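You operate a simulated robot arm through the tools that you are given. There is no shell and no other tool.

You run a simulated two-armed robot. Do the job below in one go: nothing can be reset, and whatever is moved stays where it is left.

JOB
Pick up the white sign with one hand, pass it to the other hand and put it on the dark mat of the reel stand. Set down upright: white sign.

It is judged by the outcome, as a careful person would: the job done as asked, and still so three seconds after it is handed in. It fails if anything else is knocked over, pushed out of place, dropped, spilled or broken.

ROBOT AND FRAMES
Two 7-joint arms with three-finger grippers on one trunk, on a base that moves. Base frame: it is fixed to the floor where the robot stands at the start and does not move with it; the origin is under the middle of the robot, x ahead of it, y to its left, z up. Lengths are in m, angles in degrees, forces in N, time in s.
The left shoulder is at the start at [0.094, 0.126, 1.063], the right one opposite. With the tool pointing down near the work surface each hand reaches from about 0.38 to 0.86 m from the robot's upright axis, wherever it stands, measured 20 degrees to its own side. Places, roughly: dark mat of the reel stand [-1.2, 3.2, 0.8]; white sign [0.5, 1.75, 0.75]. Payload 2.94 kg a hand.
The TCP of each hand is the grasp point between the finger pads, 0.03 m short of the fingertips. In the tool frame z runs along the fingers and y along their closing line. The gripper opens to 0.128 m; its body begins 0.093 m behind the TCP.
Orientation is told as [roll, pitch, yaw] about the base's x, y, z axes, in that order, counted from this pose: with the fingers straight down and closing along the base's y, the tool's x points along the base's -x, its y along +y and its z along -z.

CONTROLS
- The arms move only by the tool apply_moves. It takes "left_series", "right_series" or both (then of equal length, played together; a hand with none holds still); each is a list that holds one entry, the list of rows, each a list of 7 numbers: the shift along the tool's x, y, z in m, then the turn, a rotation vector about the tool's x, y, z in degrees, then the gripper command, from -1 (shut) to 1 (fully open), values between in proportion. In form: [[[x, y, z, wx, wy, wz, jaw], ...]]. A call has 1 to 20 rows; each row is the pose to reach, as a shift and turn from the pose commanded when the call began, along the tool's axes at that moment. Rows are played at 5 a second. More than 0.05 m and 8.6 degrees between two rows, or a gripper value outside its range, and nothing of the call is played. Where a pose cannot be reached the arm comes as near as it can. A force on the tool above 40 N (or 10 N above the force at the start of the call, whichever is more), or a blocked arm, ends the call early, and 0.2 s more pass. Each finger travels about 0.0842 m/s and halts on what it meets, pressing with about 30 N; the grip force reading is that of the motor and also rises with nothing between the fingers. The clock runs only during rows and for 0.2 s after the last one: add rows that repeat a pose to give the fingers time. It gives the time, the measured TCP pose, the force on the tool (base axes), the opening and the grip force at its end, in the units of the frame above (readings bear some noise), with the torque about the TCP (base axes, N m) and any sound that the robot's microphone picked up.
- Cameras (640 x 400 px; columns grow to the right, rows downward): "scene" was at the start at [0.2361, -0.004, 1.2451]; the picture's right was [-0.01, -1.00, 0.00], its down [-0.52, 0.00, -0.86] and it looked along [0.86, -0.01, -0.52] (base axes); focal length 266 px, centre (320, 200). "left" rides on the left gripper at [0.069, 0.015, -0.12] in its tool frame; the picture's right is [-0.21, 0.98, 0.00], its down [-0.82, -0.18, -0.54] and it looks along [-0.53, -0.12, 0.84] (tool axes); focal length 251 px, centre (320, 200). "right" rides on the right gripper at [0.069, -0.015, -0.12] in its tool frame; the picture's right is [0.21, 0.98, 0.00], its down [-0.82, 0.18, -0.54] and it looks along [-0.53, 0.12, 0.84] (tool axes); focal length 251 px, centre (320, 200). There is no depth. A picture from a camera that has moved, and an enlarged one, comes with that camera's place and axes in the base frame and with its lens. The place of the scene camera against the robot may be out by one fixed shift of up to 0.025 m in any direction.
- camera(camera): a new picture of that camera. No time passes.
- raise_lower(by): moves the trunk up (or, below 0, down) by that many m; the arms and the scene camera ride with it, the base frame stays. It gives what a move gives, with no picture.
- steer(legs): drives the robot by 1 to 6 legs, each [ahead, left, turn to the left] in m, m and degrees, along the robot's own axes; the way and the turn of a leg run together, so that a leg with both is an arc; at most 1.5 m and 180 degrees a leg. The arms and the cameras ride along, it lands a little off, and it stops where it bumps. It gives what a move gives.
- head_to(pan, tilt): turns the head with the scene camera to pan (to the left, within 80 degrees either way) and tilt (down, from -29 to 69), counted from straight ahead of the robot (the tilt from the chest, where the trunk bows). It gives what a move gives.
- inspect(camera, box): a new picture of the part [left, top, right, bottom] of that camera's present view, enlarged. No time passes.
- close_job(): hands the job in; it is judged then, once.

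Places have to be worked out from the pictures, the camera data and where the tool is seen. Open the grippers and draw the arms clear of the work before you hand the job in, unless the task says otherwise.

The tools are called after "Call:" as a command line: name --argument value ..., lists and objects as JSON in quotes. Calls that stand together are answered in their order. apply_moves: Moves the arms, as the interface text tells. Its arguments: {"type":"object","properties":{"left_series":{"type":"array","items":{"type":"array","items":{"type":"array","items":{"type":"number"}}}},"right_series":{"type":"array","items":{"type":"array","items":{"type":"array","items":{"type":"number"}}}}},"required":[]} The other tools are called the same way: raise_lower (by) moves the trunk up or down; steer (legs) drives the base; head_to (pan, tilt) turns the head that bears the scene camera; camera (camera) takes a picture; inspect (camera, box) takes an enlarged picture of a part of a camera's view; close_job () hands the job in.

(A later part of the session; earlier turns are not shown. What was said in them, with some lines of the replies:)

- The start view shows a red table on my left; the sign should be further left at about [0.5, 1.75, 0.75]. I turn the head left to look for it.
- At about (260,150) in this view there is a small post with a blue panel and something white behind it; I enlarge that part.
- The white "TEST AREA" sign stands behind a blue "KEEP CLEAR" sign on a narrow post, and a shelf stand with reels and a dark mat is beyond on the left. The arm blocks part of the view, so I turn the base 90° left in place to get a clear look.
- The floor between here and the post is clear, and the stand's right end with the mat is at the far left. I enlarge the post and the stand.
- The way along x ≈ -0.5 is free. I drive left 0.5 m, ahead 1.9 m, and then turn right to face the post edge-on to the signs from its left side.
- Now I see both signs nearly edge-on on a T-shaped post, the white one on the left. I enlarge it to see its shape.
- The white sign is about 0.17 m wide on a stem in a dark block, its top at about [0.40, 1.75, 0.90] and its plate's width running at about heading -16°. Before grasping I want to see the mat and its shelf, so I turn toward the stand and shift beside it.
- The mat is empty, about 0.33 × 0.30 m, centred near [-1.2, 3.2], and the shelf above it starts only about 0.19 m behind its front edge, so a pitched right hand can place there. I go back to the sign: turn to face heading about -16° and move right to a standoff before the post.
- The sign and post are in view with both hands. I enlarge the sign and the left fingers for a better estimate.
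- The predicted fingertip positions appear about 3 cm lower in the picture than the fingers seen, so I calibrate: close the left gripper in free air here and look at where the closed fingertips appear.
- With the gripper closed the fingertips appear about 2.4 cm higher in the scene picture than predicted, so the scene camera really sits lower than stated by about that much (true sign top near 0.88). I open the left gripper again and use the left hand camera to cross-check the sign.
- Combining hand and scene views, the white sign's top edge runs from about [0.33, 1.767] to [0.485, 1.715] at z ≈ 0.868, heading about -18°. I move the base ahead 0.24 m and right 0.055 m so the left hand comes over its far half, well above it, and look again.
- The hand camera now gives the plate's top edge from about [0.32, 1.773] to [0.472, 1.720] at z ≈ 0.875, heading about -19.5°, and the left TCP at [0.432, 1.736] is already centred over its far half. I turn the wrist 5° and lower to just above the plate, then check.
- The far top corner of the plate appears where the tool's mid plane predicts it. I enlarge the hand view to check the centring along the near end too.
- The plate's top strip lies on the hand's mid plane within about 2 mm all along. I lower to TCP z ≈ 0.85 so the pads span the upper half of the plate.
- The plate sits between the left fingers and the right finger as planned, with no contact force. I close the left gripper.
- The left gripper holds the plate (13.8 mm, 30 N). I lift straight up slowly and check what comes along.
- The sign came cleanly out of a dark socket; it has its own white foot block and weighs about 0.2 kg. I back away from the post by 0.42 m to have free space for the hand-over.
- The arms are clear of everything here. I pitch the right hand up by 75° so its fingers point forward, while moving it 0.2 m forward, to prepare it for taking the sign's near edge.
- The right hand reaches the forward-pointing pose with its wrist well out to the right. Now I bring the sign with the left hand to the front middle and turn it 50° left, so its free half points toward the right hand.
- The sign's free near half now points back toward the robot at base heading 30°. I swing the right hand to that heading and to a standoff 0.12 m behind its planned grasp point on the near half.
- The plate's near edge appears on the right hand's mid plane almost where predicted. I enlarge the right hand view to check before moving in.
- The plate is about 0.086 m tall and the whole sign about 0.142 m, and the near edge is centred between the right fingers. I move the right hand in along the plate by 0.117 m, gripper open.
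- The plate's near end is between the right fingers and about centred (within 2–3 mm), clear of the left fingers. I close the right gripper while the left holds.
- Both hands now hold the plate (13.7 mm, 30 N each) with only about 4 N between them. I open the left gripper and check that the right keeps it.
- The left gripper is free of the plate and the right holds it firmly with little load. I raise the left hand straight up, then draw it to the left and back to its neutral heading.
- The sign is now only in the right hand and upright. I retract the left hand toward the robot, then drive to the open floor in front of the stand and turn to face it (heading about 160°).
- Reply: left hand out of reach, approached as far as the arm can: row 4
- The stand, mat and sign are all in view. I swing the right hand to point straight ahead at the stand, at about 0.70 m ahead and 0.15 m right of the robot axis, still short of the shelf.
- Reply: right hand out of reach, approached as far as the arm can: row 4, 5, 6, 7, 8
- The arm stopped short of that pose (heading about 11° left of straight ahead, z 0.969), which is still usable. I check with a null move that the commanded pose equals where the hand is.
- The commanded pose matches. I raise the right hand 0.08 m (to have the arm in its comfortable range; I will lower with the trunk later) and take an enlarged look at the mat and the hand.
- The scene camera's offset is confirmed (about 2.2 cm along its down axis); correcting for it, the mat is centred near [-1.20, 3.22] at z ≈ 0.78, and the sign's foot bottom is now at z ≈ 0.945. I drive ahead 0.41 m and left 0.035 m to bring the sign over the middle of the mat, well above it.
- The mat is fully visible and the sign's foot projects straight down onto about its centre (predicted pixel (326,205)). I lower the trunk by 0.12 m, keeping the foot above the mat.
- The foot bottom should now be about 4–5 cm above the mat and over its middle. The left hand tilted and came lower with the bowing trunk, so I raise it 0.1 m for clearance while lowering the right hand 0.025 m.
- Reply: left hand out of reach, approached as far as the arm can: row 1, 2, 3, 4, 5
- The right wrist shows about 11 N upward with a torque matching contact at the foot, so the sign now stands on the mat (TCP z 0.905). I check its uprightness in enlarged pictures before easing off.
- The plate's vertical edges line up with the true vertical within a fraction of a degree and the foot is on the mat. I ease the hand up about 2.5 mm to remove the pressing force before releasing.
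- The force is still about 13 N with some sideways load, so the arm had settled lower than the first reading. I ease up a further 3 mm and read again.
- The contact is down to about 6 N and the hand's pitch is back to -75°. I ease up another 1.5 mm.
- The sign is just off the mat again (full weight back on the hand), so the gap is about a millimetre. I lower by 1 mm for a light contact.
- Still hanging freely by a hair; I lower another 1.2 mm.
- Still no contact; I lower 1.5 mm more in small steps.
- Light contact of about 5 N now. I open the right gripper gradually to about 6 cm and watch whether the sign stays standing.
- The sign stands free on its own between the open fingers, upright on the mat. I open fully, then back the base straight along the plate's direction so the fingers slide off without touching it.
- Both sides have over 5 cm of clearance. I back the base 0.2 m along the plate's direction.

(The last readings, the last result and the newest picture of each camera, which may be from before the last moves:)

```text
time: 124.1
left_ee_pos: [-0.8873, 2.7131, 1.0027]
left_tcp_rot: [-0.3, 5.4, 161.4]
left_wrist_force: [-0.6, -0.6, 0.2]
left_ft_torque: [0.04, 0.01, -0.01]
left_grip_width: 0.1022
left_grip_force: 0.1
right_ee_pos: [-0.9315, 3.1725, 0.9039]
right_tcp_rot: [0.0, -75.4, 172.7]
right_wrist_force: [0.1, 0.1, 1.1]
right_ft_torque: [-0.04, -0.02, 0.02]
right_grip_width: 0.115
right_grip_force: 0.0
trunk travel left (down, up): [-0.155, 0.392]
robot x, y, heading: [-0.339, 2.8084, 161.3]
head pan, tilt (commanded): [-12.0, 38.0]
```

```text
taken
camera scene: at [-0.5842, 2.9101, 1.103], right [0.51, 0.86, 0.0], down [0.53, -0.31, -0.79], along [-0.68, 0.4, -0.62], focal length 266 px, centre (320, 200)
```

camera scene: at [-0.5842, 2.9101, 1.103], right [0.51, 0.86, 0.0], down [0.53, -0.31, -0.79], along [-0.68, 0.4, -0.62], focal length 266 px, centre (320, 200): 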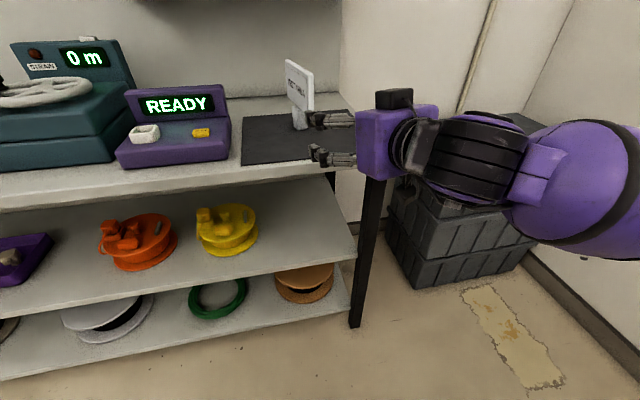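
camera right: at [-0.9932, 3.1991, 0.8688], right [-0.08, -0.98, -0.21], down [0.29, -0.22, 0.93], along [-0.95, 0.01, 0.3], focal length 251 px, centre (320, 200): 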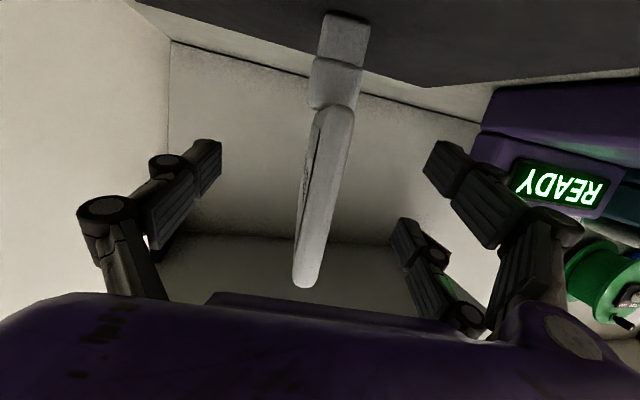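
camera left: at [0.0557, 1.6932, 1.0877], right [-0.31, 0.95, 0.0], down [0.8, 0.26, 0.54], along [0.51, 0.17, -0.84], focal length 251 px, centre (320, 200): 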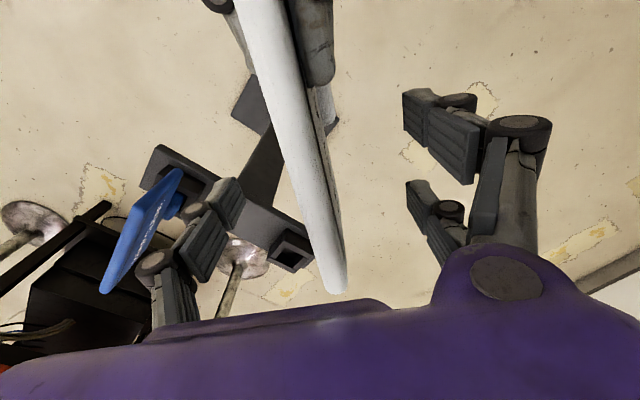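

The hand is off and the sign stands on the mat. I back away another 0.35 m and look at the result.

Call:
steer --legs '[[-0.35, 0, 0]]'

Call:
head_to --pan 0 --tilt 25

Call:
camera --camera "scene"

```text
time: 126.4
left_ee_pos: [-0.5544, 2.5992, 1.0019]
left_tcp_rot: [-0.3, 5.6, 161.7]
left_wrist_force: [-0.4, -0.2, -0.3]
left_ft_torque: [0.01, 0.05, 0.0]
left_grip_width: 0.1023
left_grip_force: 0.0
right_ee_pos: [-0.6001, 3.059, 0.9056]
right_tcp_rot: [0.0, -75.4, 172.9]
right_wrist_force: [-0.1, -0.7, 0.1]
right_ft_torque: [0.04, 0.0, 0.01]
right_grip_width: 0.1151
right_grip_force: 0.0
trunk travel left (down, up): [-0.155, 0.392]
robot x, y, heading: [-0.0067, 2.7013, 161.8]
head pan, tilt (commanded): [-12.0, 38.0]
```

```text
time: 127.2
left_ee_pos: [-0.5537, 2.5999, 1.0013]
left_tcp_rot: [-0.3, 5.7, 161.7]
left_wrist_force: [-0.7, -0.6, 0.1]
left_ft_torque: [-0.01, 0.01, 0.02]
left_grip_width: 0.1024
left_grip_force: 0.1
right_ee_pos: [-0.6009, 3.0579, 0.9049]
right_tcp_rot: [0.2, -75.2, 172.9]
right_wrist_force: [0.1, 1.1, 0.8]
right_ft_torque: [-0.03, -0.01, 0.02]
right_grip_width: 0.1155
right_grip_force: 0.0
trunk travel left (down, up): [-0.155, 0.392]
robot x, y, heading: [-0.007, 2.6992, 161.8]
head pan, tilt (commanded): [0.0, 25.0]
```

```text
taken
camera scene: at [-0.2657, 2.7831, 1.1231], right [0.32, 0.95, 0.0], down [0.4, -0.13, -0.91], along [-0.86, 0.29, -0.42], focal length 266 px, centre (320, 200)
```

scene: 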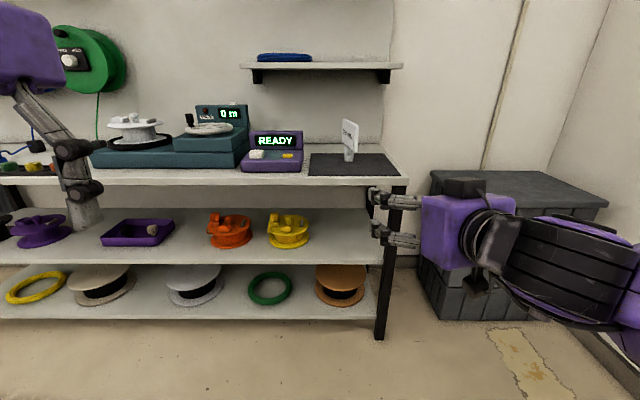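

I enlarge the sign on the mat for a final check.

Call:
inspect --camera "scene" --box '[290, 100, 420, 200]'

```text
4.00 times, centred on (355, 150) of scene
camera zoom: at [-0.2657, 2.7831, 1.1231], right [0.32, 0.95, 0.0], down [0.4, -0.13, -0.91], along [-0.86, 0.29, -0.42], focal length 1062 px, centre (180, 400)
```

zoom: 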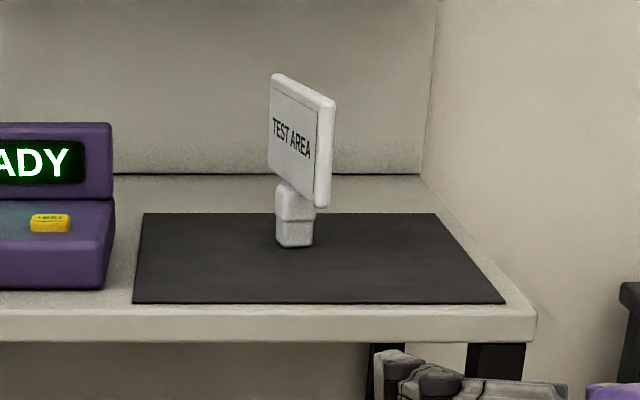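

The white sign stands upright on its foot in the middle of the dark mat; both grippers are open and the arms are well clear of the stand, with nothing else disturbed. I hand the job in.

Call:
close_job

```text
The job is handed in.
```

The white "TEST AREA" sign now stands upright near the middle of the dark mat on the reel stand. I lifted it off its post with the left hand, passed it to the right hand, and set it down with the right.

The last pictures show the sign standing free on its foot, with the nearby "READY" device and reels where they were. I saw nothing bumped or moved on the way. Both grippers are open and the arms are backed away from the stand. The job is handed in; no verdict has come back yet.
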